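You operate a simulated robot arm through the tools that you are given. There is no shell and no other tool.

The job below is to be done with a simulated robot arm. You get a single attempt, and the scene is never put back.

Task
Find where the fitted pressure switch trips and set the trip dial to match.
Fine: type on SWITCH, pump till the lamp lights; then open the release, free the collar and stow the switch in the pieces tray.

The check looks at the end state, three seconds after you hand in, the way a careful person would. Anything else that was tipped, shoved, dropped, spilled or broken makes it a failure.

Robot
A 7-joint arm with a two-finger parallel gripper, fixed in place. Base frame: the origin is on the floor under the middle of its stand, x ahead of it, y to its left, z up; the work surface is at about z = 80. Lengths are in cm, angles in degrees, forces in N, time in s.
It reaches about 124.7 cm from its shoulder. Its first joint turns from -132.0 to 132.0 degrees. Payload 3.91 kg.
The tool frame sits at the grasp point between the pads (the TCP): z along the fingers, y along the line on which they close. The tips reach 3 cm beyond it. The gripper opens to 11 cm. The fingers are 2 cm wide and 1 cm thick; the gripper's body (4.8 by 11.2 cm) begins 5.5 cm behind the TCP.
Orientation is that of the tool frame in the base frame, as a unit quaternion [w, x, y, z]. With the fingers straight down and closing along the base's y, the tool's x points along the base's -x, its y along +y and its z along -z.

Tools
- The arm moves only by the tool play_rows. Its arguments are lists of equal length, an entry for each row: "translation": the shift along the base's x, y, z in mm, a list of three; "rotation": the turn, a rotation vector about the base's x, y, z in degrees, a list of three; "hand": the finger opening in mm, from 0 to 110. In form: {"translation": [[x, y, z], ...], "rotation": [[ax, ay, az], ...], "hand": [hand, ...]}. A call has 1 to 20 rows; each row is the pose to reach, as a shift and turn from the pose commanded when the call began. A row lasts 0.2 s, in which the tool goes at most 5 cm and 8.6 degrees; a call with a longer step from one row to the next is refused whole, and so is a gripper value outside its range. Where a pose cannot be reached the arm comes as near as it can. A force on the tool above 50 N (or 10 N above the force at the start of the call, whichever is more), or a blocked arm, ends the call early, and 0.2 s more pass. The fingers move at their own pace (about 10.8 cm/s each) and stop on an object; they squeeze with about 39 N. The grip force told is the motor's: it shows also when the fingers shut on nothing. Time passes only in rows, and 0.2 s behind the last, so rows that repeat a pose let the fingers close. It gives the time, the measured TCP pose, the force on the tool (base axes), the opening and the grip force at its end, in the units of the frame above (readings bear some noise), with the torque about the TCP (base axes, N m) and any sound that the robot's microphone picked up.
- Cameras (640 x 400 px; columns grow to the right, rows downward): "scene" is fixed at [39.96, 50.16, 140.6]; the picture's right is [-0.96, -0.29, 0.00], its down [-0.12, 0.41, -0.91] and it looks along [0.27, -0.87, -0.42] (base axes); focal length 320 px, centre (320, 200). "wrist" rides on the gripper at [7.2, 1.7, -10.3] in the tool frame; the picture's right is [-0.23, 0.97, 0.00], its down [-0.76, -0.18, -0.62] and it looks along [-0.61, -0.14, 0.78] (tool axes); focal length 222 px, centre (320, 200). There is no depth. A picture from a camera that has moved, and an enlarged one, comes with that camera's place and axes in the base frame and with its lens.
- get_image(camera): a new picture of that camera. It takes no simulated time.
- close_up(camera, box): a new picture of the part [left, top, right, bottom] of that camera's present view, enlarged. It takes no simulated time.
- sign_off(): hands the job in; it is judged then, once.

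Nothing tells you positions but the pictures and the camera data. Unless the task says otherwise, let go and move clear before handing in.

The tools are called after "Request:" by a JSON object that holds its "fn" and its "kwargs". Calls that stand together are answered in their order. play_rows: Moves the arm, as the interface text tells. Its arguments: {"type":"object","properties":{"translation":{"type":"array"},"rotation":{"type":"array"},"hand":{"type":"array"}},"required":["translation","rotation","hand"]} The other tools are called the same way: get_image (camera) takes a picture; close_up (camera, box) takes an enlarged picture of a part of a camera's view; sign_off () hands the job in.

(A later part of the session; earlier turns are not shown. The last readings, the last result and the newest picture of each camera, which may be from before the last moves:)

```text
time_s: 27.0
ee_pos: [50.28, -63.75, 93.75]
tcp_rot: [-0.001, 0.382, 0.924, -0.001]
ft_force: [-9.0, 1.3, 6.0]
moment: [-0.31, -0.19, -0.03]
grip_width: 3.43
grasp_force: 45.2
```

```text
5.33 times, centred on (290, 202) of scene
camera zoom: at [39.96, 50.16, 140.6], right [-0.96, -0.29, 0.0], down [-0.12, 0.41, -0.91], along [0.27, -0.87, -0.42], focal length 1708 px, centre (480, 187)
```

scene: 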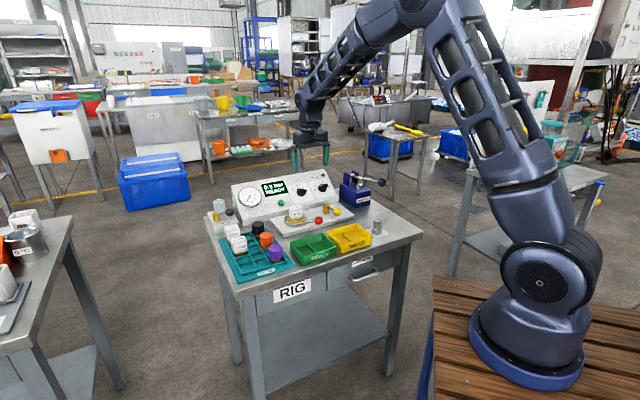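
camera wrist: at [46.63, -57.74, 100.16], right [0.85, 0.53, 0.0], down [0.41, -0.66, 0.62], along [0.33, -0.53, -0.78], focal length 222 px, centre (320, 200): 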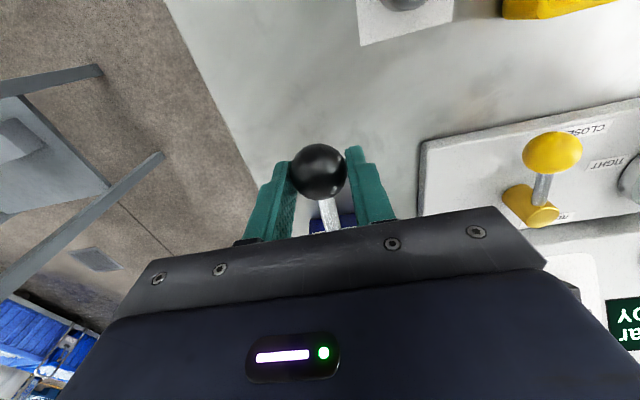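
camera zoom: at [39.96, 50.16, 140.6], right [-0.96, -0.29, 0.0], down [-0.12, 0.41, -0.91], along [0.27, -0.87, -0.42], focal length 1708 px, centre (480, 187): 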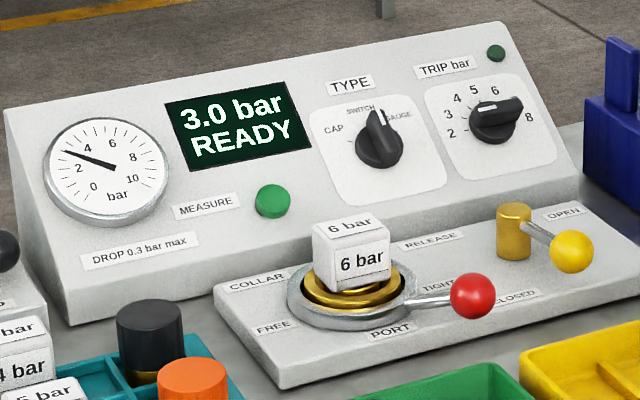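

Request:
{"fn": "play_rows", "kwargs": {"translation": [[0.2, 0.1, -6], [0.2, 0.1, -6]], "rotation": [[0, 0, 0], [0, 0, 0]], "hand": [25, 25]}}

Request:
{"fn": "close_up", "kwargs": {"camera": "scene", "box": [230, 165, 350, 240]}}

```text
time_s: 27.6
ee_pos: [50.37, -63.81, 93.33]
tcp_rot: [-0.001, 0.383, 0.924, -0.001]
ft_force: [-17.5, 6.2, 7.5]
moment: [-0.46, -0.27, 0.0]
grip_width: 3.4
grasp_force: 45.6
```

```text
5.33 times, centred on (290, 202) of scene
camera zoom: at [39.96, 50.16, 140.6], right [-0.96, -0.29, 0.0], down [-0.12, 0.41, -0.91], along [0.27, -0.87, -0.42], focal length 1708 px, centre (480, 187)
```

zoom: 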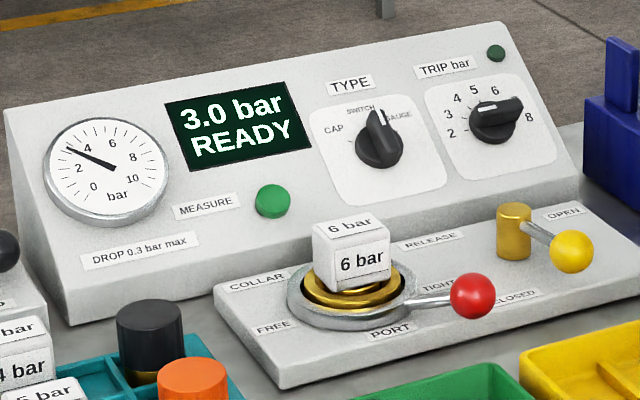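

The lamp is still off at about 3.2 on the needle. I'll continue, easing the fore-aft load slightly.

Request:
{"fn": "play_rows", "kwargs": {"translation": [[-0.5, 0.6, -6], [-0.5, 0.6, -6]], "rotation": [[0, 0, 0], [0, 0, 0]], "hand": [25, 25]}}

Request:
{"fn": "close_up", "kwargs": {"camera": "scene", "box": [230, 165, 350, 240]}}

```text
time_s: 28.2
ee_pos: [50.37, -63.71, 92.76]
tcp_rot: [0.001, 0.382, 0.924, -0.002]
ft_force: [-13.9, -2.1, 8.4]
moment: [-0.84, -0.53, -0.02]
grip_width: 3.42
grasp_force: 45.4
```

```text
5.33 times, centred on (290, 202) of scene
camera zoom: at [39.96, 50.16, 140.6], right [-0.96, -0.29, 0.0], down [-0.12, 0.41, -0.91], along [0.27, -0.87, -0.42], focal length 1708 px, centre (480, 187)
```

zoom: 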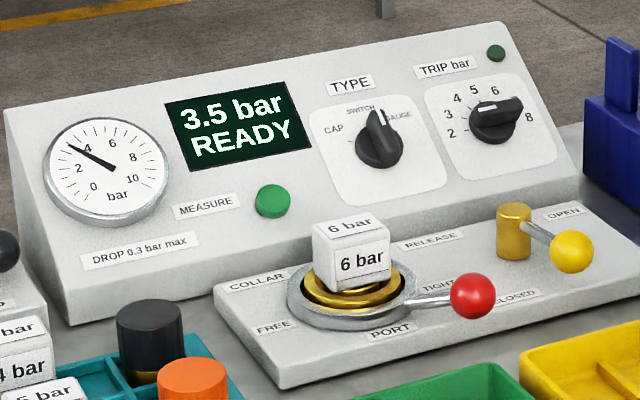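

Request:
{"fn": "play_rows", "kwargs": {"translation": [[-0.2, 0.1, -6], [-0.2, 0.1, -6]], "rotation": [[0, 0, 0], [0, 0, 0]], "hand": [25, 25]}}

Request:
{"fn": "close_up", "kwargs": {"camera": "scene", "box": [230, 165, 350, 240]}}

```text
time_s: 28.8
ee_pos: [50.45, -63.82, 92.11]
tcp_rot: [0.0, 0.383, 0.924, -0.002]
ft_force: [-10.2, -12.3, 8.4]
moment: [-0.85, -0.53, 0.03]
grip_width: 3.39
grasp_force: 45.7
```

```text
5.33 times, centred on (290, 202) of scene
camera zoom: at [39.96, 50.16, 140.6], right [-0.96, -0.29, 0.0], down [-0.12, 0.41, -0.91], along [0.27, -0.87, -0.42], focal length 1708 px, centre (480, 187)
```

zoom: 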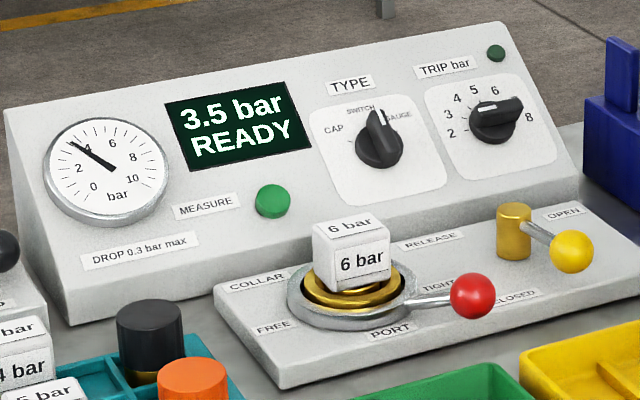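

Request:
{"fn": "play_rows", "kwargs": {"translation": [[-0.3, -0.3, -6], [-0.3, -0.3, -6]], "rotation": [[0, 0, 0], [0, 0, 0]], "hand": [25, 25]}}

Request:
{"fn": "close_up", "kwargs": {"camera": "scene", "box": [230, 165, 350, 240]}}

```text
time_s: 29.4
ee_pos: [50.31, -63.71, 91.49]
tcp_rot: [0.001, 0.382, 0.924, -0.001]
ft_force: [0.8, -22.9, 9.3]
moment: [-0.98, -0.69, 0.05]
grip_width: 3.36
grasp_force: 45.5
```

```text
5.33 times, centred on (290, 202) of scene
camera zoom: at [39.96, 50.16, 140.6], right [-0.96, -0.29, 0.0], down [-0.12, 0.41, -0.91], along [0.27, -0.87, -0.42], focal length 1708 px, centre (480, 187)
```

zoom: 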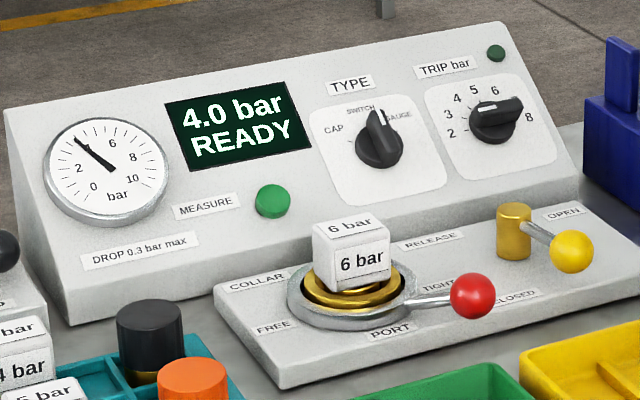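

Request:
{"fn": "play_rows", "kwargs": {"translation": [[0, -1.1, -6], [0, -1.1, -6]], "rotation": [[0, 0, 0], [0, 0, 0]], "hand": [25, 25]}}

Request:
{"fn": "close_up", "kwargs": {"camera": "scene", "box": [230, 165, 350, 240]}}

```text
time_s: 30.0
ee_pos: [50.32, -63.68, 90.9]
tcp_rot: [0.0, 0.382, 0.924, 0.0]
ft_force: [-3.9, -5.9, 7.8]
moment: [-0.55, -0.53, 0.0]
grip_width: 3.44
grasp_force: 45.0
```

```text
5.33 times, centred on (290, 202) of scene
camera zoom: at [39.96, 50.16, 140.6], right [-0.96, -0.29, 0.0], down [-0.12, 0.41, -0.91], along [0.27, -0.87, -0.42], focal length 1708 px, centre (480, 187)
```

zoom: 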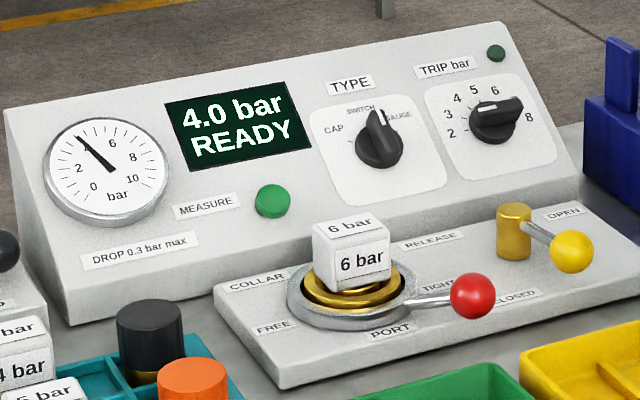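

It settled at 4.0 bar at the bottom of the stroke with the lamp off. I'll raise the lever for the third stroke.

Request:
{"fn": "play_rows", "kwargs": {"translation": [[0.1, 0.6, 10], [0.3, 0.7, 20], [0.5, 0.6, 30], [0.8, -0.2, 40], [1.4, -1.4, 50], [2.1, -2.4, 58], [2.4, -2.7, 61], [2.4, -2.7, 61]], "rotation": [[0, 0, 0], [0, 0, 0], [0, 0, 0], [0, 0, 0], [0, 0, 0], [0, 0, 0], [0, 0, 0], [0, 0, 0]], "hand": [25, 25, 25, 25, 25, 25, 25, 25]}}

Request:
{"fn": "close_up", "kwargs": {"camera": "scene", "box": [230, 165, 350, 240]}}

Request:
{"fn": "close_up", "kwargs": {"camera": "scene", "box": [330, 140, 410, 190]}}

```text
time_s: 31.8
ee_pos: [50.63, -63.96, 96.72]
tcp_rot: [-0.002, 0.382, 0.924, 0.001]
ft_force: [5.5, 15.4, -32.6]
moment: [0.23, -0.02, 0.02]
grip_width: 3.41
grasp_force: 45.0
```

```text
5.33 times, centred on (290, 202) of scene
camera zoom: at [39.96, 50.16, 140.6], right [-0.96, -0.29, 0.0], down [-0.12, 0.41, -0.91], along [0.27, -0.87, -0.42], focal length 1708 px, centre (480, 187)
```

zoom: 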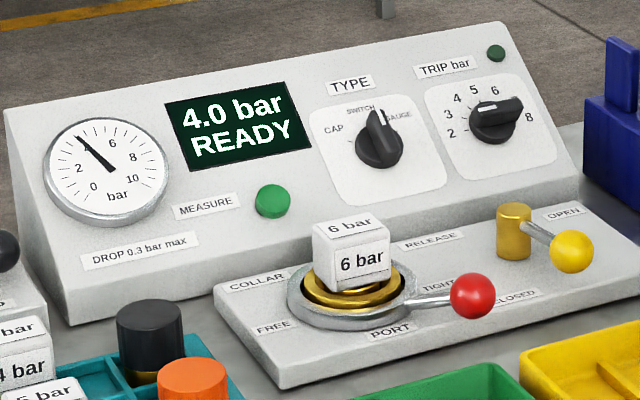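

```text
8.00 times, centred on (370, 165) of scene
camera zoom: at [39.96, 50.16, 140.6], right [-0.96, -0.29, 0.0], down [-0.12, 0.41, -0.91], along [0.27, -0.87, -0.42], focal length 2562 px, centre (-80, 480)
```

zoom: 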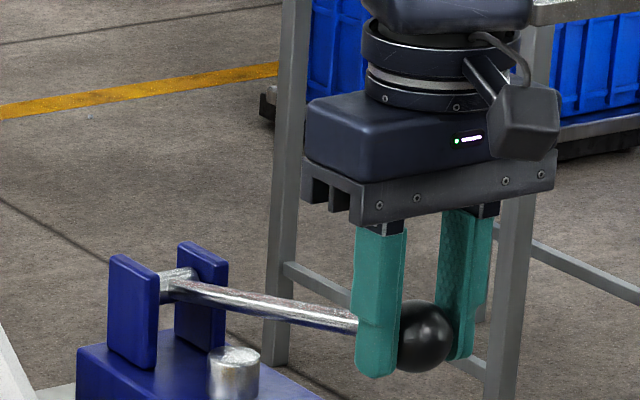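

Pressure holds at 4.0. I'll start the third stroke in small steps.

Request:
{"fn": "play_rows", "kwargs": {"translation": [[-1.0, 0.2, -8], [-1.0, 0.2, -8]], "rotation": [[0, 0, 0], [0, 0, 0]], "hand": [25, 25]}}

Request:
{"fn": "close_up", "kwargs": {"camera": "scene", "box": [230, 165, 350, 240]}}

```text
time_s: 32.4
ee_pos: [50.56, -64.06, 96.32]
tcp_rot: [0.0, 0.382, 0.924, -0.002]
ft_force: [8.9, 34.7, 10.9]
moment: [-0.17, -0.92, 0.1]
grip_width: 3.4
grasp_force: 45.2
```

```text
5.33 times, centred on (290, 202) of scene
camera zoom: at [39.96, 50.16, 140.6], right [-0.96, -0.29, 0.0], down [-0.12, 0.41, -0.91], along [0.27, -0.87, -0.42], focal length 1708 px, centre (480, 187)
```

zoom: 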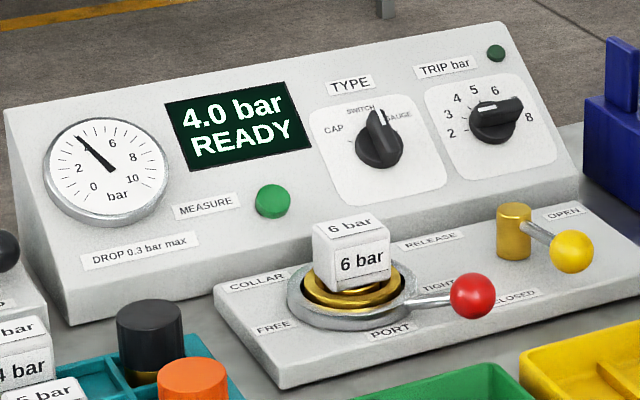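

Request:
{"fn": "play_rows", "kwargs": {"translation": [[0.3, 1.7, -3], [0.3, 1.9, -6], [0.3, 1.9, -6]], "rotation": [[0, 0, 0], [0, 0, 0], [0, 0, 0]], "hand": [25, 25, 25]}}

Request:
{"fn": "close_up", "kwargs": {"camera": "scene", "box": [230, 165, 350, 240]}}

```text
time_s: 33.2
ee_pos: [50.47, -63.94, 95.69]
tcp_rot: [0.0, 0.383, 0.924, -0.002]
ft_force: [14.3, 7.1, 7.3]
moment: [-0.77, -1.12, -0.03]
grip_width: 3.38
grasp_force: 45.2
```

```text
5.33 times, centred on (290, 202) of scene
camera zoom: at [39.96, 50.16, 140.6], right [-0.96, -0.29, 0.0], down [-0.12, 0.41, -0.91], along [0.27, -0.87, -0.42], focal length 1708 px, centre (480, 187)
```

zoom: 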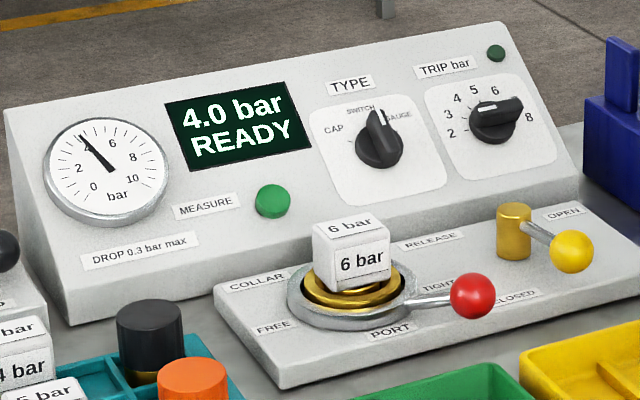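

Request:
{"fn": "play_rows", "kwargs": {"translation": [[-0.1, 0.8, -6], [-0.1, 0.8, -6]], "rotation": [[0, 0, 0], [0, 0, 0]], "hand": [25, 25]}}

Request:
{"fn": "close_up", "kwargs": {"camera": "scene", "box": [230, 165, 350, 240]}}

```text
time_s: 33.8
ee_pos: [50.42, -63.98, 95.04]
tcp_rot: [-0.001, 0.383, 0.924, -0.002]
ft_force: [6.3, -2.8, 6.4]
moment: [-0.82, -0.78, -0.05]
grip_width: 3.4
grasp_force: 45.1
```

```text
5.33 times, centred on (290, 202) of scene
camera zoom: at [39.96, 50.16, 140.6], right [-0.96, -0.29, 0.0], down [-0.12, 0.41, -0.91], along [0.27, -0.87, -0.42], focal length 1708 px, centre (480, 187)
```

zoom: 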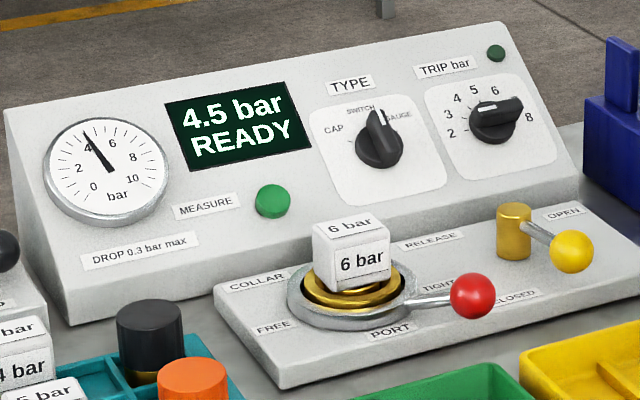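

Request:
{"fn": "play_rows", "kwargs": {"translation": [[-0.1, 0.4, -6], [-0.1, 0.4, -6]], "rotation": [[0, 0, 0], [0, 0, 0]], "hand": [25, 25]}}

Request:
{"fn": "close_up", "kwargs": {"camera": "scene", "box": [230, 165, 350, 240]}}

```text
time_s: 34.4
ee_pos: [50.34, -63.82, 94.28]
tcp_rot: [-0.001, 0.383, 0.924, -0.001]
ft_force: [-2.3, -8.9, 6.6]
moment: [-0.73, -0.44, -0.01]
grip_width: 3.41
grasp_force: 45.2
```

```text
5.33 times, centred on (290, 202) of scene
camera zoom: at [39.96, 50.16, 140.6], right [-0.96, -0.29, 0.0], down [-0.12, 0.41, -0.91], along [0.27, -0.87, -0.42], focal length 1708 px, centre (480, 187)
```

zoom: 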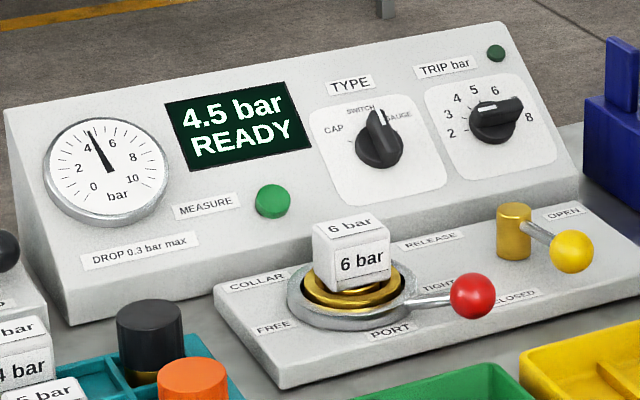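

Request:
{"fn": "play_rows", "kwargs": {"translation": [[-0.1, 0.0, -6], [-0.1, 0.0, -6]], "rotation": [[0, 0, 0], [0, 0, 0]], "hand": [25, 25]}}

Request:
{"fn": "close_up", "kwargs": {"camera": "scene", "box": [230, 165, 350, 240]}}

```text
time_s: 35.0
ee_pos: [50.43, -63.78, 93.77]
tcp_rot: [0.0, 0.383, 0.924, -0.001]
ft_force: [-13.4, -3.2, 6.7]
moment: [-0.5, -0.26, -0.02]
grip_width: 3.43
grasp_force: 45.1
```

```text
5.33 times, centred on (290, 202) of scene
camera zoom: at [39.96, 50.16, 140.6], right [-0.96, -0.29, 0.0], down [-0.12, 0.41, -0.91], along [0.27, -0.87, -0.42], focal length 1708 px, centre (480, 187)
```

zoom: 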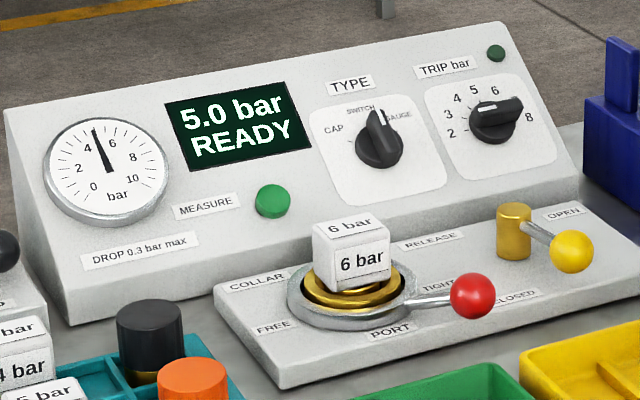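

Request:
{"fn": "play_rows", "kwargs": {"translation": [[-0.3, 0.1, -5], [-0.3, 0.1, -5]], "rotation": [[0, 0, 0], [0, 0, 0]], "hand": [25, 25]}}

Request:
{"fn": "close_up", "kwargs": {"camera": "scene", "box": [230, 165, 350, 240]}}

```text
time_s: 35.6
ee_pos: [50.27, -63.82, 93.22]
tcp_rot: [-0.001, 0.383, 0.924, 0.0]
ft_force: [-14.6, -1.8, 8.1]
moment: [-0.68, -0.48, 0.0]
grip_width: 3.39
grasp_force: 45.1
```

```text
5.33 times, centred on (290, 202) of scene
camera zoom: at [39.96, 50.16, 140.6], right [-0.96, -0.29, 0.0], down [-0.12, 0.41, -0.91], along [0.27, -0.87, -0.42], focal length 1708 px, centre (480, 187)
```

zoom: 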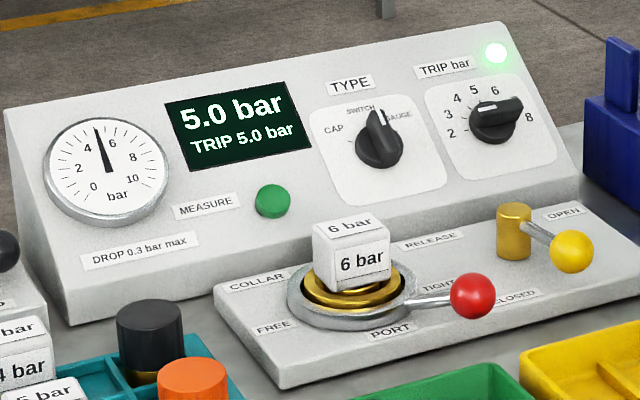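

The lamp has lit. I'll zoom in to confirm the trip reading.

Request:
{"fn": "close_up", "kwargs": {"camera": "scene", "box": [235, 170, 315, 220]}}

Request:
{"fn": "close_up", "kwargs": {"camera": "scene", "box": [290, 165, 350, 205]}}

```text
8.00 times, centred on (275, 195) of scene
camera zoom: at [39.96, 50.16, 140.6], right [-0.96, -0.29, 0.0], down [-0.12, 0.41, -0.91], along [0.27, -0.87, -0.42], focal length 2562 px, centre (680, 240)
```

zoom: 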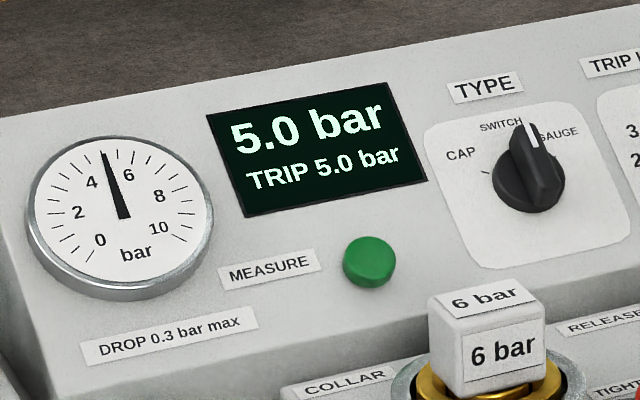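

```text
10.00 times, centred on (320, 185) of scene
camera zoom: at [39.96, 50.16, 140.6], right [-0.96, -0.29, 0.0], down [-0.12, 0.41, -0.91], along [0.27, -0.87, -0.42], focal length 3202 px, centre (320, 350)
```

zoom: 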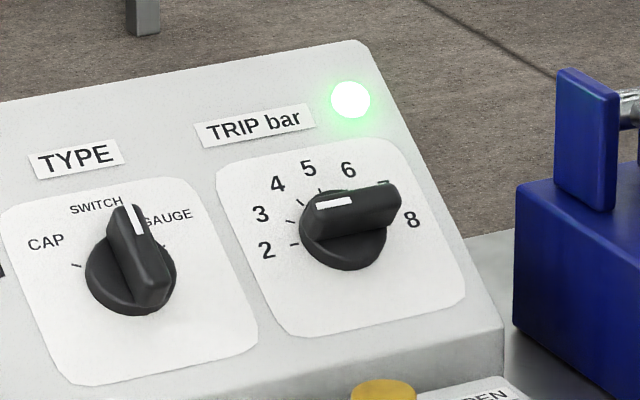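

The display shows TRIP 5.0 bar, so the dial must go to 5. I'll bring the lever back up to its rest, let go and rise clear.

Request:
{"fn": "play_rows", "kwargs": {"translation": [[0, 0.2, 8], [0.2, -0.4, 16], [0.6, -1.2, 24], [1.0, -2.0, 31], [1.3, -2.6, 35.5], [1.3, -2.6, 35.5], [1.3, -2.6, 35.5]], "rotation": [[0, 0, 0], [0, 0, 0], [0, 0, 0], [0, 0, 0], [0, 0, 0], [0, 0, 0], [0, 0, 0]], "hand": [25, 25, 25, 25, 25, 25, 25]}}

Request:
{"fn": "play_rows", "kwargs": {"translation": [[0, 0, 0], [0, 0, 0], [0, 0, 20], [0, 0, 50], [0, 0, 90], [0, 0, 90]], "rotation": [[0, 0, 0], [0, 0, 0], [0, 0, 0], [0, 0, 0], [0, 0, 0], [0, 0, 0]], "hand": [60, 60, 60, 60, 60, 60]}}

Request:
{"fn": "close_up", "kwargs": {"camera": "scene", "box": [220, 140, 412, 260]}}

```text
time_s: 37.2
ee_pos: [50.59, -63.97, 96.64]
tcp_rot: [-0.001, 0.381, 0.924, -0.001]
ft_force: [10.0, -18.6, -21.4]
moment: [-0.28, -0.21, 0.06]
grip_width: 3.4
grasp_force: 45.6
```

```text
time_s: 38.6
ee_pos: [50.66, -63.92, 105.8]
tcp_rot: [0.0, 0.382, 0.924, -0.001]
ft_force: [1.2, 0.3, -0.2]
moment: [0.01, -0.03, 0.03]
grip_width: 5.99
grasp_force: 0.0
```

```text
3.33 times, centred on (316, 200) of scene
camera zoom: at [39.96, 50.16, 140.6], right [-0.96, -0.29, 0.0], down [-0.12, 0.41, -0.91], along [0.27, -0.87, -0.42], focal length 1067 px, centre (333, 200)
```

zoom: 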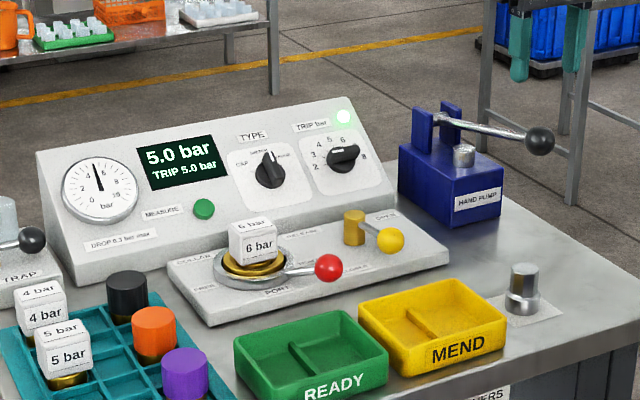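

The lever rests up and the trip is latched at 5.0. Next I'll swing over to the TRIP dial, aligning with its axis and with the fingers set across its bar.

Request:
{"fn": "play_rows", "kwargs": {"translation": [[10, 0, 10], [30, -2, 20], [50, -5, 25], [70, -8, 25], [90, -11, 20], [110, -14, 15], [130, -18, 5], [150, -21, -10], [170, -24, -30], [190, -27, -50], [205, -30, -70], [212, -31, -87], [212, -31, -87]], "rotation": [[-2.74, -0.12, 6.91], [-5.47, -0.24, 13.82], [-8.21, -0.36, 20.73], [-10.95, -0.48, 27.63], [-13.68, -0.6, 34.54], [-16.42, -0.72, 41.45], [-19.16, -0.84, 48.36], [-21.89, -0.96, 55.27], [-24.63, -1.08, 62.18], [-27.37, -1.2, 69.08], [-30.1, -1.32, 75.99], [-32.84, -1.44, 82.9], [-32.84, -1.44, 82.9]], "hand": [60, 60, 60, 60, 60, 60, 60, 60, 50, 50, 50, 50, 50]}}

Request:
{"fn": "get_image", "kwargs": {"camera": "wrist"}}

Request:
{"fn": "close_up", "kwargs": {"camera": "wrist", "box": [240, 70, 400, 190]}}

Request:
{"fn": "close_up", "kwargs": {"camera": "scene", "box": [220, 140, 412, 260]}}

```text
time_s: 41.4
ee_pos: [71.85, -67.08, 97.1]
tcp_rot: [0.109, -0.332, 0.907, -0.235]
ft_force: [0.3, 0.7, 0.9]
moment: [0.04, 0.0, 0.0]
grip_width: 5.01
grasp_force: 0.1
```

```text
taken
camera wrist: at [61.76, -67.15, 104.86], right [-0.36, 0.8, -0.48], down [0.45, 0.6, 0.66], along [0.81, 0.02, -0.58], focal length 222 px, centre (320, 200)
```

wrist: 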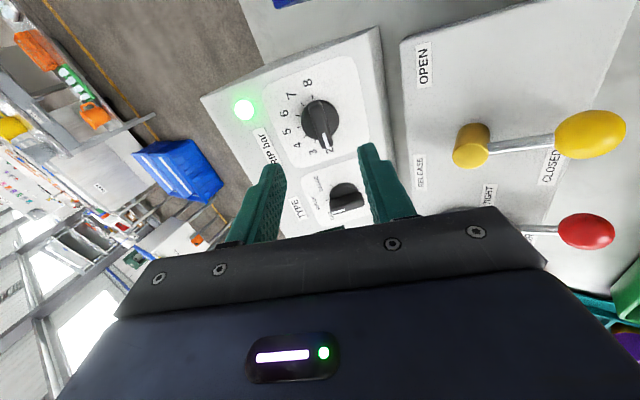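

```text
3.33 times, centred on (320, 130) of wrist
camera zoom: at [61.76, -67.15, 104.86], right [-0.36, 0.8, -0.48], down [0.45, 0.6, 0.66], along [0.81, 0.02, -0.58], focal length 740 px, centre (320, 433)
```

zoom: 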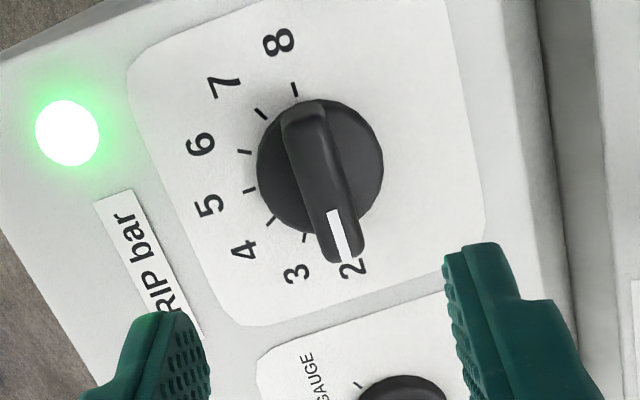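

```text
3.33 times, centred on (316, 200) of scene
camera zoom: at [39.96, 50.16, 140.6], right [-0.96, -0.29, 0.0], down [-0.12, 0.41, -0.91], along [0.27, -0.87, -0.42], focal length 1067 px, centre (333, 200)
```

zoom: 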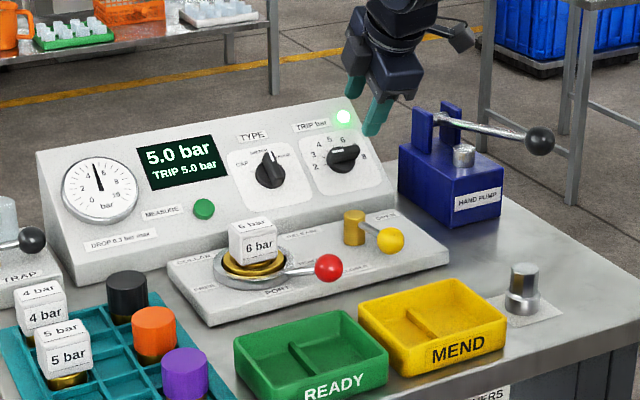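

The dial has 30° per bar, 5 is straight up the panel, and the pointer is at about 2. I'm aligned to within 1–2° and 1 mm. I'll advance partway and recheck.

Request:
{"fn": "play_rows", "kwargs": {"translation": [[4, -4, -11], [8, -8, -21], [12, -12, -31], [15, -15, -38], [17.3, -17.2, -43.7], [17.3, -17.2, -43.7]], "rotation": [[-0.1, 0.1, 0.3], [-0.2, 0.2, 0.6], [-0.3, 0.3, 0.9], [-0.45, 0.45, 1.1], [-0.56, 0.56, 1.39], [-0.56, 0.56, 1.39]], "hand": [45, 40, 35, 30, 30, 30]}}

Request:
{"fn": "close_up", "kwargs": {"camera": "wrist", "box": [240, 70, 400, 190]}}

```text
time_s: 42.8
ee_pos: [73.52, -68.74, 92.59]
tcp_rot: [0.106, -0.343, 0.903, -0.237]
ft_force: [0.3, 0.3, -0.6]
moment: [-0.02, 0.03, 0.02]
grip_width: 2.99
grasp_force: 0.1
```

```text
3.33 times, centred on (320, 130) of wrist
camera zoom: at [63.55, -69.0, 100.61], right [-0.39, 0.79, -0.48], down [0.45, 0.62, 0.65], along [0.81, 0.04, -0.59], focal length 740 px, centre (320, 433)
```

zoom: 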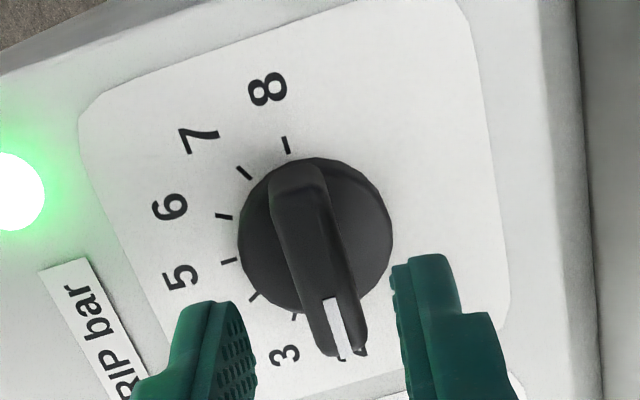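

The bar is centred, about 5.3 cm ahead. I'll advance 2.6 cm and close.

Request:
{"fn": "play_rows", "kwargs": {"translation": [[3, -3, -7.4], [5.5, -5.5, -13.5], [7.5, -7.5, -18.4], [9.0, -9.0, -22.0], [9.0, -9.0, -22.0], [9.0, -9.0, -22.0], [9.0, -9.0, -22.0], [9.0, -9.0, -22.0]], "rotation": [[0, 0, 0], [0, 0, 0], [0, 0, 0], [0, 0, 0], [0, 0, 0], [0, 0, 0], [0, 0, 0], [0, 0, 0]], "hand": [30, 30, 30, 30, 30, 20, 10, 5]}}

Request:
{"fn": "close_up", "kwargs": {"camera": "wrist", "box": [240, 90, 400, 210]}}

```text
time_s: 44.6
ee_pos: [74.35, -69.66, 90.55]
tcp_rot: [0.107, -0.344, 0.902, -0.236]
ft_force: [-3.6, 3.3, -1.5]
moment: [-0.27, -0.21, 0.0]
grip_width: 1.36
grasp_force: 45.0
```

```text
3.33 times, centred on (320, 150) of wrist
camera zoom: at [64.43, -69.91, 98.44], right [-0.39, 0.79, -0.48], down [0.45, 0.62, 0.65], along [0.81, 0.04, -0.59], focal length 740 px, centre (320, 367)
```

zoom: 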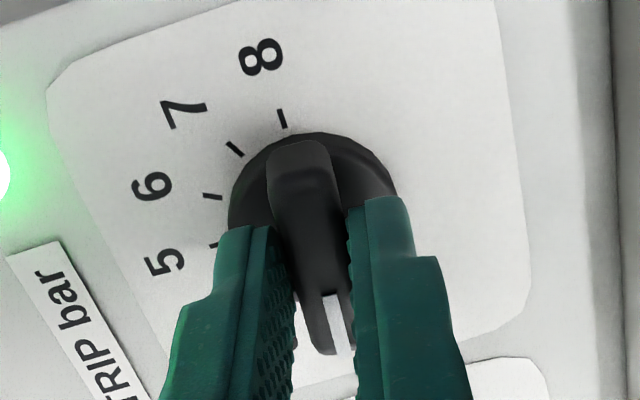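

I have the dial gripped with low force. Now I'll rotate 86.6° clockwise so the pointer stands at 5.

Request:
{"fn": "play_rows", "kwargs": {"translation": [[0, 0, 0], [0, 0, 0], [0, 0, 0], [0, 0, 0], [0, 0, 0], [0, 0, 0], [0, 0, 0], [0, 0, 0], [0, 0, 0], [0, 0, 0], [0, 0, 0], [0, 0, 0]], "rotation": [[2.78, -2.78, -6.82], [5.56, -5.56, -13.64], [8.34, -8.34, -20.45], [11.12, -11.12, -27.27], [13.9, -13.9, -34.09], [16.67, -16.67, -40.91], [19.45, -19.45, -47.73], [22.23, -22.23, -54.54], [25.01, -25.01, -61.36], [27.79, -27.79, -68.18], [30.57, -30.57, -75.0], [30.57, -30.57, -75.0]], "hand": [5, 5, 5, 5, 5, 5, 5, 5, 5, 5, 5, 5]}}

Request:
{"fn": "close_up", "kwargs": {"camera": "wrist", "box": [220, 70, 420, 220]}}

Request:
{"fn": "close_up", "kwargs": {"camera": "scene", "box": [270, 150, 370, 212]}}

```text
time_s: 47.2
ee_pos: [74.36, -69.56, 90.62]
tcp_rot: [0.238, 0.369, 0.893, -0.099]
ft_force: [1.0, 38.5, -14.0]
moment: [1.42, 0.52, 0.41]
grip_width: 1.31
grasp_force: 44.8
```

```text
2.67 times, centred on (320, 145) of wrist
camera zoom: at [67.66, -60.42, 95.87], right [0.83, 0.55, 0.11], down [0.12, -0.37, 0.92], along [0.55, -0.75, -0.38], focal length 592 px, centre (320, 347)
```

zoom: 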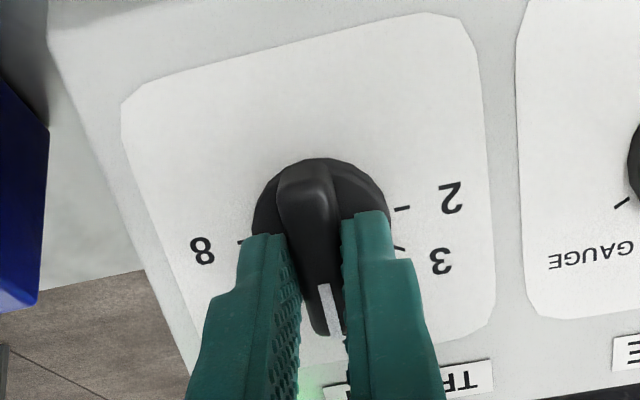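

```text
6.40 times, centred on (320, 181) of scene
camera zoom: at [39.96, 50.16, 140.6], right [-0.96, -0.29, 0.0], down [-0.12, 0.41, -0.91], along [0.27, -0.87, -0.42], focal length 2049 px, centre (320, 322)
```

zoom: 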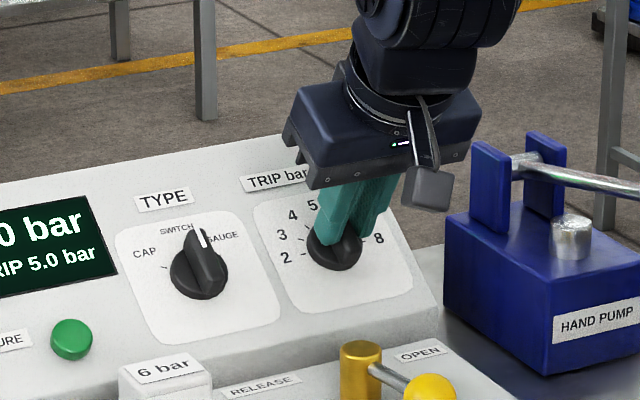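

The pointer is near 5, but there's about 40 N of sideways load from a small axis offset. I'll relieve it before opening.

Request:
{"fn": "play_rows", "kwargs": {"translation": [[0.1, 1.0, -0.4], [0.1, 2.0, -0.8], [0.1, 2.0, -0.8]], "rotation": [[0, 0, 0], [0, 0, 0], [0, 0, 0]], "hand": [5, 5, 5]}}

Request:
{"fn": "close_up", "kwargs": {"camera": "wrist", "box": [220, 70, 420, 220]}}

```text
time_s: 48.0
ee_pos: [74.46, -69.61, 90.51]
tcp_rot: [0.239, 0.37, 0.892, -0.101]
ft_force: [11.3, 24.5, -16.2]
moment: [1.01, 0.24, 0.33]
grip_width: 1.28
grasp_force: 44.8
```

```text
2.67 times, centred on (320, 145) of wrist
camera zoom: at [67.67, -60.4, 95.85], right [0.83, 0.55, 0.11], down [0.12, -0.37, 0.92], along [0.55, -0.75, -0.37], focal length 592 px, centre (320, 347)
```

zoom: 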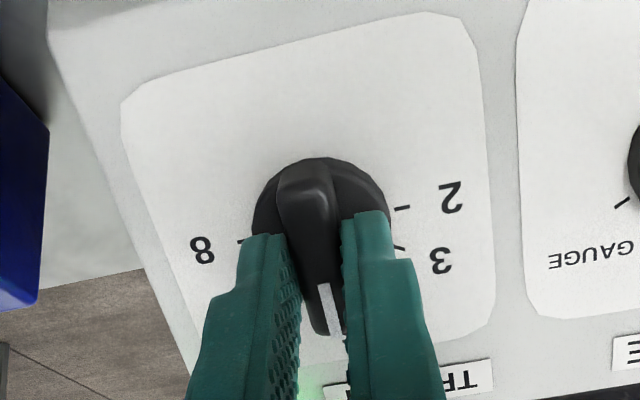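

Request:
{"fn": "play_rows", "kwargs": {"translation": [[1.1, 1.3, -0.8], [1.1, 1.3, -0.8]], "rotation": [[0, 0, 0], [0, 0, 0]], "hand": [5, 5]}}

```text
time_s: 48.6
ee_pos: [74.42, -69.52, 90.64]
tcp_rot: [0.24, 0.369, 0.892, -0.102]
ft_force: [10.7, 6.4, -5.6]
moment: [1.01, 0.51, 0.21]
grip_width: 1.31
grasp_force: 45.1
```

The load is down to about 13 N. I'll open, back out along the axis and inspect the pointer.

Request:
{"fn": "play_rows", "kwargs": {"translation": [[0, 0, 0], [0, 0, 0], [0, 0, 0], [-4, 4, 9], [-9, 9, 22], [-16, 16, 39], [-25, 25, 61], [-35, 35, 87], [-35, 35, 87]], "rotation": [[0, 0, 0], [0, 0, 0], [0, 0, 0], [0, 0, 0], [0, 0, 0], [0, 0, 0], [0, 0, 0], [0, 0, 0], [0, 0, 0]], "hand": [16, 22, 30, 30, 30, 40, 60, 90, 110]}}

Request:
{"fn": "close_up", "kwargs": {"camera": "wrist", "box": [240, 60, 400, 180]}}

Request:
{"fn": "close_up", "kwargs": {"camera": "scene", "box": [290, 165, 350, 205]}}

```text
time_s: 50.6
ee_pos: [71.01, -65.88, 99.14]
tcp_rot: [0.239, 0.37, 0.892, -0.101]
ft_force: [-0.8, 0.1, 0.0]
moment: [0.0, 0.01, -0.02]
grip_width: 11.0
grasp_force: 0.1
```

```text
3.33 times, centred on (320, 120) of wrist
camera zoom: at [64.18, -56.72, 104.55], right [0.83, 0.55, 0.11], down [0.12, -0.37, 0.92], along [0.55, -0.75, -0.37], focal length 740 px, centre (320, 467)
```

zoom: 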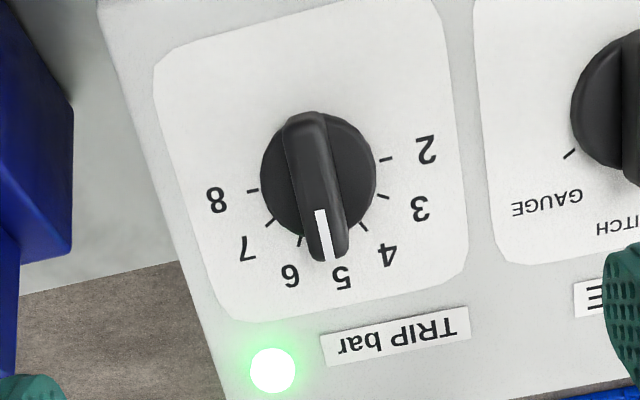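

```text
10.00 times, centred on (320, 185) of scene
camera zoom: at [39.96, 50.16, 140.6], right [-0.96, -0.29, 0.0], down [-0.12, 0.41, -0.91], along [0.27, -0.87, -0.42], focal length 3202 px, centre (320, 350)
```

zoom: 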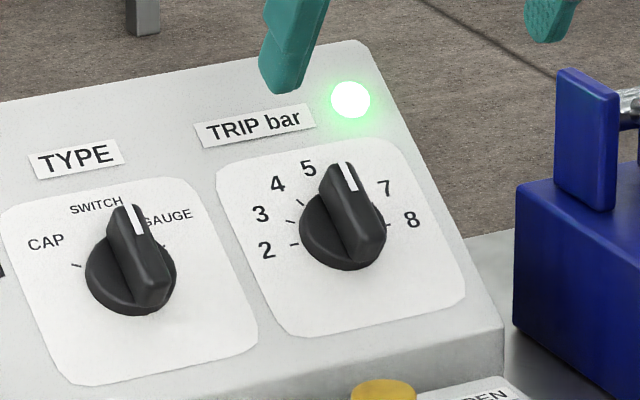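

The dial looks to be on 5 and the lamp is still lit. I'll zoom in to confirm the pointer angle.

Request:
{"fn": "close_up", "kwargs": {"camera": "wrist", "box": [290, 80, 350, 125]}}

Request:
{"fn": "get_image", "kwargs": {"camera": "wrist"}}

```text
8.89 times, centred on (320, 102) of wrist
camera zoom: at [64.18, -56.72, 104.55], right [0.83, 0.55, 0.11], down [0.12, -0.37, 0.92], along [0.55, -0.75, -0.37], focal length 1974 px, centre (320, 1067)
```

zoom: 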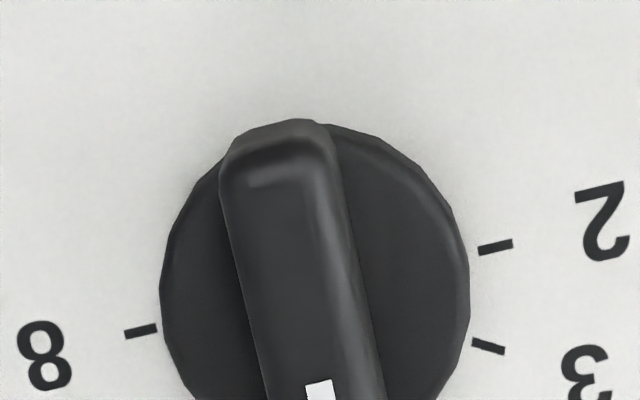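

```text
taken
camera wrist: at [64.18, -56.72, 104.55], right [0.83, 0.55, 0.11], down [0.12, -0.37, 0.92], along [0.55, -0.75, -0.37], focal length 222 px, centre (320, 200)
```

wrist: 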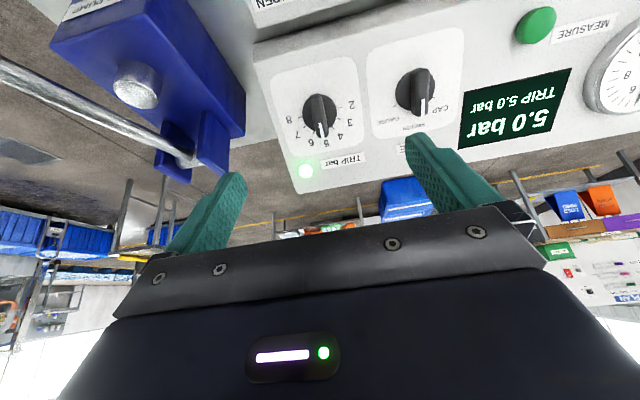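

The bar matches the 5 direction to within about a degree. Next is the release: I'll straighten the gripper and hover over the yellow ball to measure its lever.

Request:
{"fn": "play_rows", "kwargs": {"translation": [[-10, 15, 15], [-18, 33, 15], [-26, 52, 12], [-34, 70, 8], [-42, 85, 3], [-48, 98, -5], [-55, 110, -15], [-55, 110, -15]], "rotation": [[3, 3, 0], [6, 6, 0], [9, 9, 0], [12, 12, 0], [15, 15, 0], [18.2, 18.2, 0], [21.2, 21.2, 0], [21.2, 21.2, 0]], "hand": [90, 80, 70, 60, 60, 60, 60, 60]}}

Request:
{"fn": "get_image", "kwargs": {"camera": "wrist"}}

Request:
{"fn": "close_up", "kwargs": {"camera": "wrist", "box": [240, 70, 400, 190]}}

Request:
{"fn": "close_up", "kwargs": {"camera": "scene", "box": [260, 170, 380, 245]}}

```text
time_s: 52.4
ee_pos: [65.41, -54.85, 97.5]
tcp_rot: [-0.002, 0.381, 0.924, 0.0]
ft_force: [0.2, 0.5, 0.0]
moment: [-0.04, 0.01, -0.01]
grip_width: 6.0
grasp_force: 0.1
```

```text
taken
camera wrist: at [61.54, -48.7, 107.91], right [0.85, 0.53, 0.0], down [0.42, -0.66, 0.62], along [0.33, -0.53, -0.78], focal length 222 px, centre (320, 200)
```

wrist: 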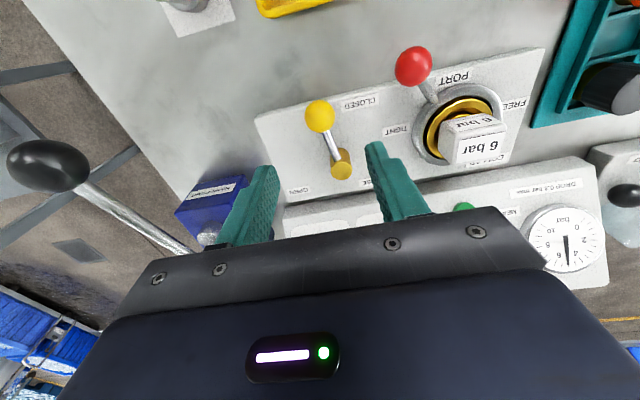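

```text
3.33 times, centred on (320, 130) of wrist
camera zoom: at [61.54, -48.7, 107.91], right [0.85, 0.53, 0.0], down [0.42, -0.66, 0.62], along [0.33, -0.53, -0.78], focal length 740 px, centre (320, 433)
```

zoom: 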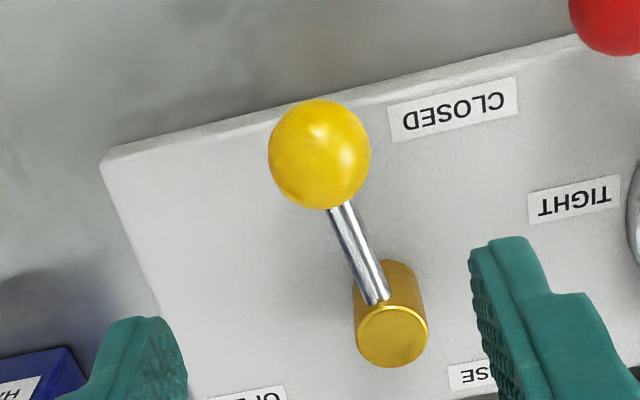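

```text
5.33 times, centred on (320, 208) of scene
camera zoom: at [39.96, 50.16, 140.6], right [-0.96, -0.29, 0.0], down [-0.12, 0.41, -0.91], along [0.27, -0.87, -0.42], focal length 1708 px, centre (320, 160)
```

zoom: 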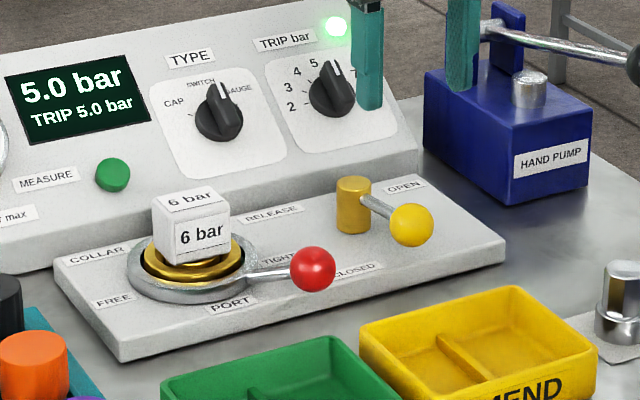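

The release lever pivots near (l 8.5, b 91.2), with its ball at (l 7.5, b 85, z 85). With the fingers closed, I'll come down on the ball's left side and push it round to OPEN.

Request:
{"fn": "play_rows", "kwargs": {"translation": [[10, 13, 0], [19.4, 25.8, 0], [19.4, 25.8, 0], [19.4, 25.8, -30], [19.4, 25.8, -60], [19.4, 25.8, -85], [19.4, 25.8, -109], [19.4, 25.8, -109]], "rotation": [[0, 0, 0], [0, 0, 0], [0, 0, 0], [0, 0, 0], [0, 0, 0], [0, 0, 0], [0, 0, 0], [0, 0, 0]], "hand": [30, 0, 0, 0, 0, 0, 0, 0]}}

Request:
{"fn": "get_image", "kwargs": {"camera": "wrist"}}

Request:
{"fn": "close_up", "kwargs": {"camera": "scene", "box": [260, 170, 380, 245]}}

```text
time_s: 54.2
ee_pos: [67.38, -52.45, 86.67]
tcp_rot: [-0.001, 0.383, 0.924, -0.001]
ft_force: [0.3, -0.4, 0.2]
moment: [0.0, -0.03, -0.01]
grip_width: 0.01
grasp_force: 37.9
```

```text
taken
camera wrist: at [63.55, -46.21, 97.02], right [0.85, 0.53, 0.0], down [0.41, -0.66, 0.62], along [0.33, -0.53, -0.78], focal length 222 px, centre (320, 200)
```

wrist: 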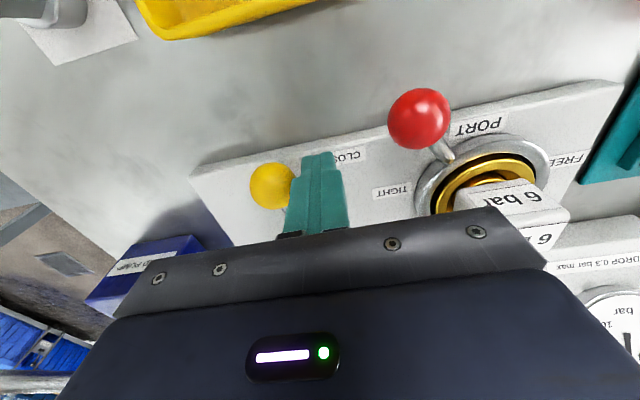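

```text
5.33 times, centred on (320, 208) of scene
camera zoom: at [39.96, 50.16, 140.6], right [-0.96, -0.29, 0.0], down [-0.12, 0.41, -0.91], along [0.27, -0.87, -0.42], focal length 1708 px, centre (320, 160)
```

zoom: 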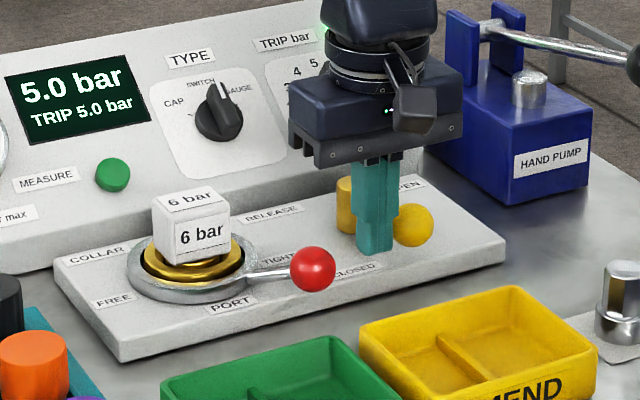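

The closed fingers are beside the ball. I'll push it around the arc about halfway and check.

Request:
{"fn": "play_rows", "kwargs": {"translation": [[-4.8, -3.4, 0], [-12.4, -9.0, 0], [-19.2, -15.6, 0], [-25.0, -23.1, 0], [-29.8, -31.3, 0], [-33.4, -40.1, 0], [-35.7, -49.3, 0], [-36.7, -58.8, 0], [-36.7, -58.8, 0]], "rotation": [[0, 0, 0], [0, 0, 0], [0, 0, 0], [0, 0, 0], [0, 0, 0], [0, 0, 0], [0, 0, 0], [0, 0, 0], [0, 0, 0]], "hand": [0, 0, 0, 0, 0, 0, 0, 0, 0]}}

Request:
{"fn": "get_image", "kwargs": {"camera": "wrist"}}

Request:
{"fn": "close_up", "kwargs": {"camera": "scene", "box": [240, 165, 380, 250]}}

```text
time_s: 56.2
ee_pos: [63.71, -58.17, 86.68]
tcp_rot: [-0.001, 0.381, 0.924, -0.001]
ft_force: [-0.2, -0.5, 0.6]
moment: [0.0, 0.01, 0.0]
grip_width: 0.0
grasp_force: 37.6
```

```text
taken
camera wrist: at [59.87, -52.03, 97.11], right [0.85, 0.53, 0.0], down [0.41, -0.66, 0.62], along [0.33, -0.53, -0.78], focal length 222 px, centre (320, 200)
```

wrist: 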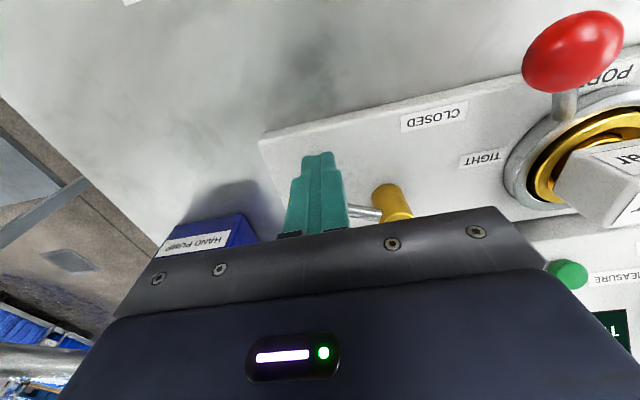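

```text
4.57 times, centred on (310, 208) of scene
camera zoom: at [39.96, 50.16, 140.6], right [-0.96, -0.29, 0.0], down [-0.12, 0.41, -0.91], along [0.27, -0.87, -0.42], focal length 1464 px, centre (366, 166)
```

zoom: 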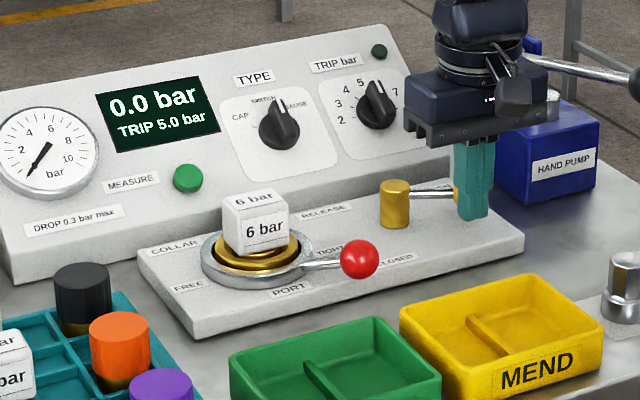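

Pressure has fallen to 0.0 and TRIP 5.0 is still shown. I'll push the lever the rest of the way toward OPEN.

Request:
{"fn": "play_rows", "kwargs": {"translation": [[0.2, -4.7, 0], [0.4, -9.5, 0], [1.2, -14.2, 0], [2.0, -18.9, 0], [3.4, -23.5, 0], [5.0, -28.0, 0], [5.0, -28.0, 0]], "rotation": [[0, 0, 0], [0, 0, 0], [0, 0, 0], [0, 0, 0], [0, 0, 0], [0, 0, 0], [0, 0, 0]], "hand": [0, 0, 0, 0, 0, 0, 0]}}

Request:
{"fn": "get_image", "kwargs": {"camera": "wrist"}}

Request:
{"fn": "close_up", "kwargs": {"camera": "scene", "box": [240, 165, 380, 250]}}

```text
time_s: 57.8
ee_pos: [64.29, -61.0, 86.63]
tcp_rot: [0.0, 0.382, 0.924, 0.0]
ft_force: [0.6, 0.5, 0.6]
moment: [0.01, 0.0, 0.02]
grip_width: 0.0
grasp_force: 37.9
```

```text
taken
camera wrist: at [60.48, -54.8, 97.07], right [0.85, 0.53, 0.0], down [0.42, -0.66, 0.62], along [0.33, -0.53, -0.78], focal length 222 px, centre (320, 200)
```

wrist: 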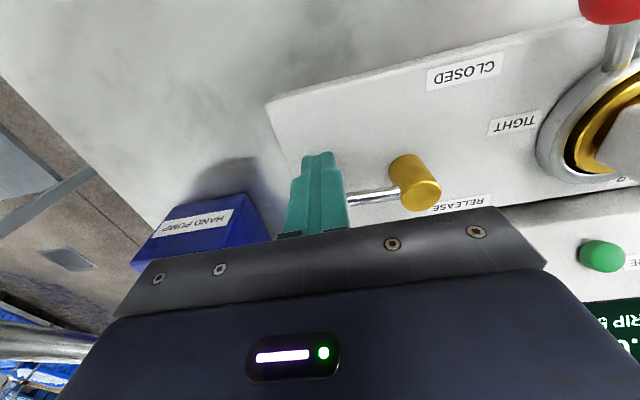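

```text
4.57 times, centred on (310, 208) of scene
camera zoom: at [39.96, 50.16, 140.6], right [-0.96, -0.29, 0.0], down [-0.12, 0.41, -0.91], along [0.27, -0.87, -0.42], focal length 1464 px, centre (366, 166)
```

zoom: 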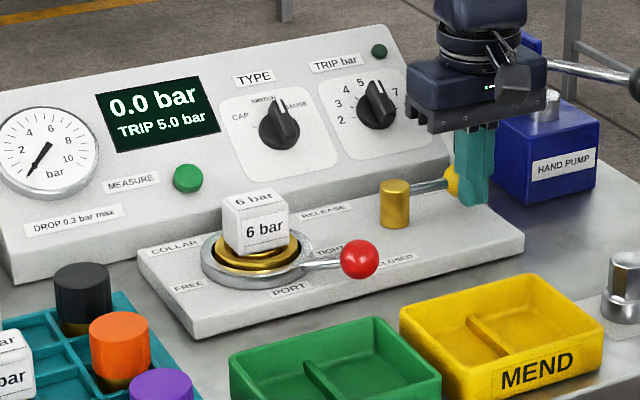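

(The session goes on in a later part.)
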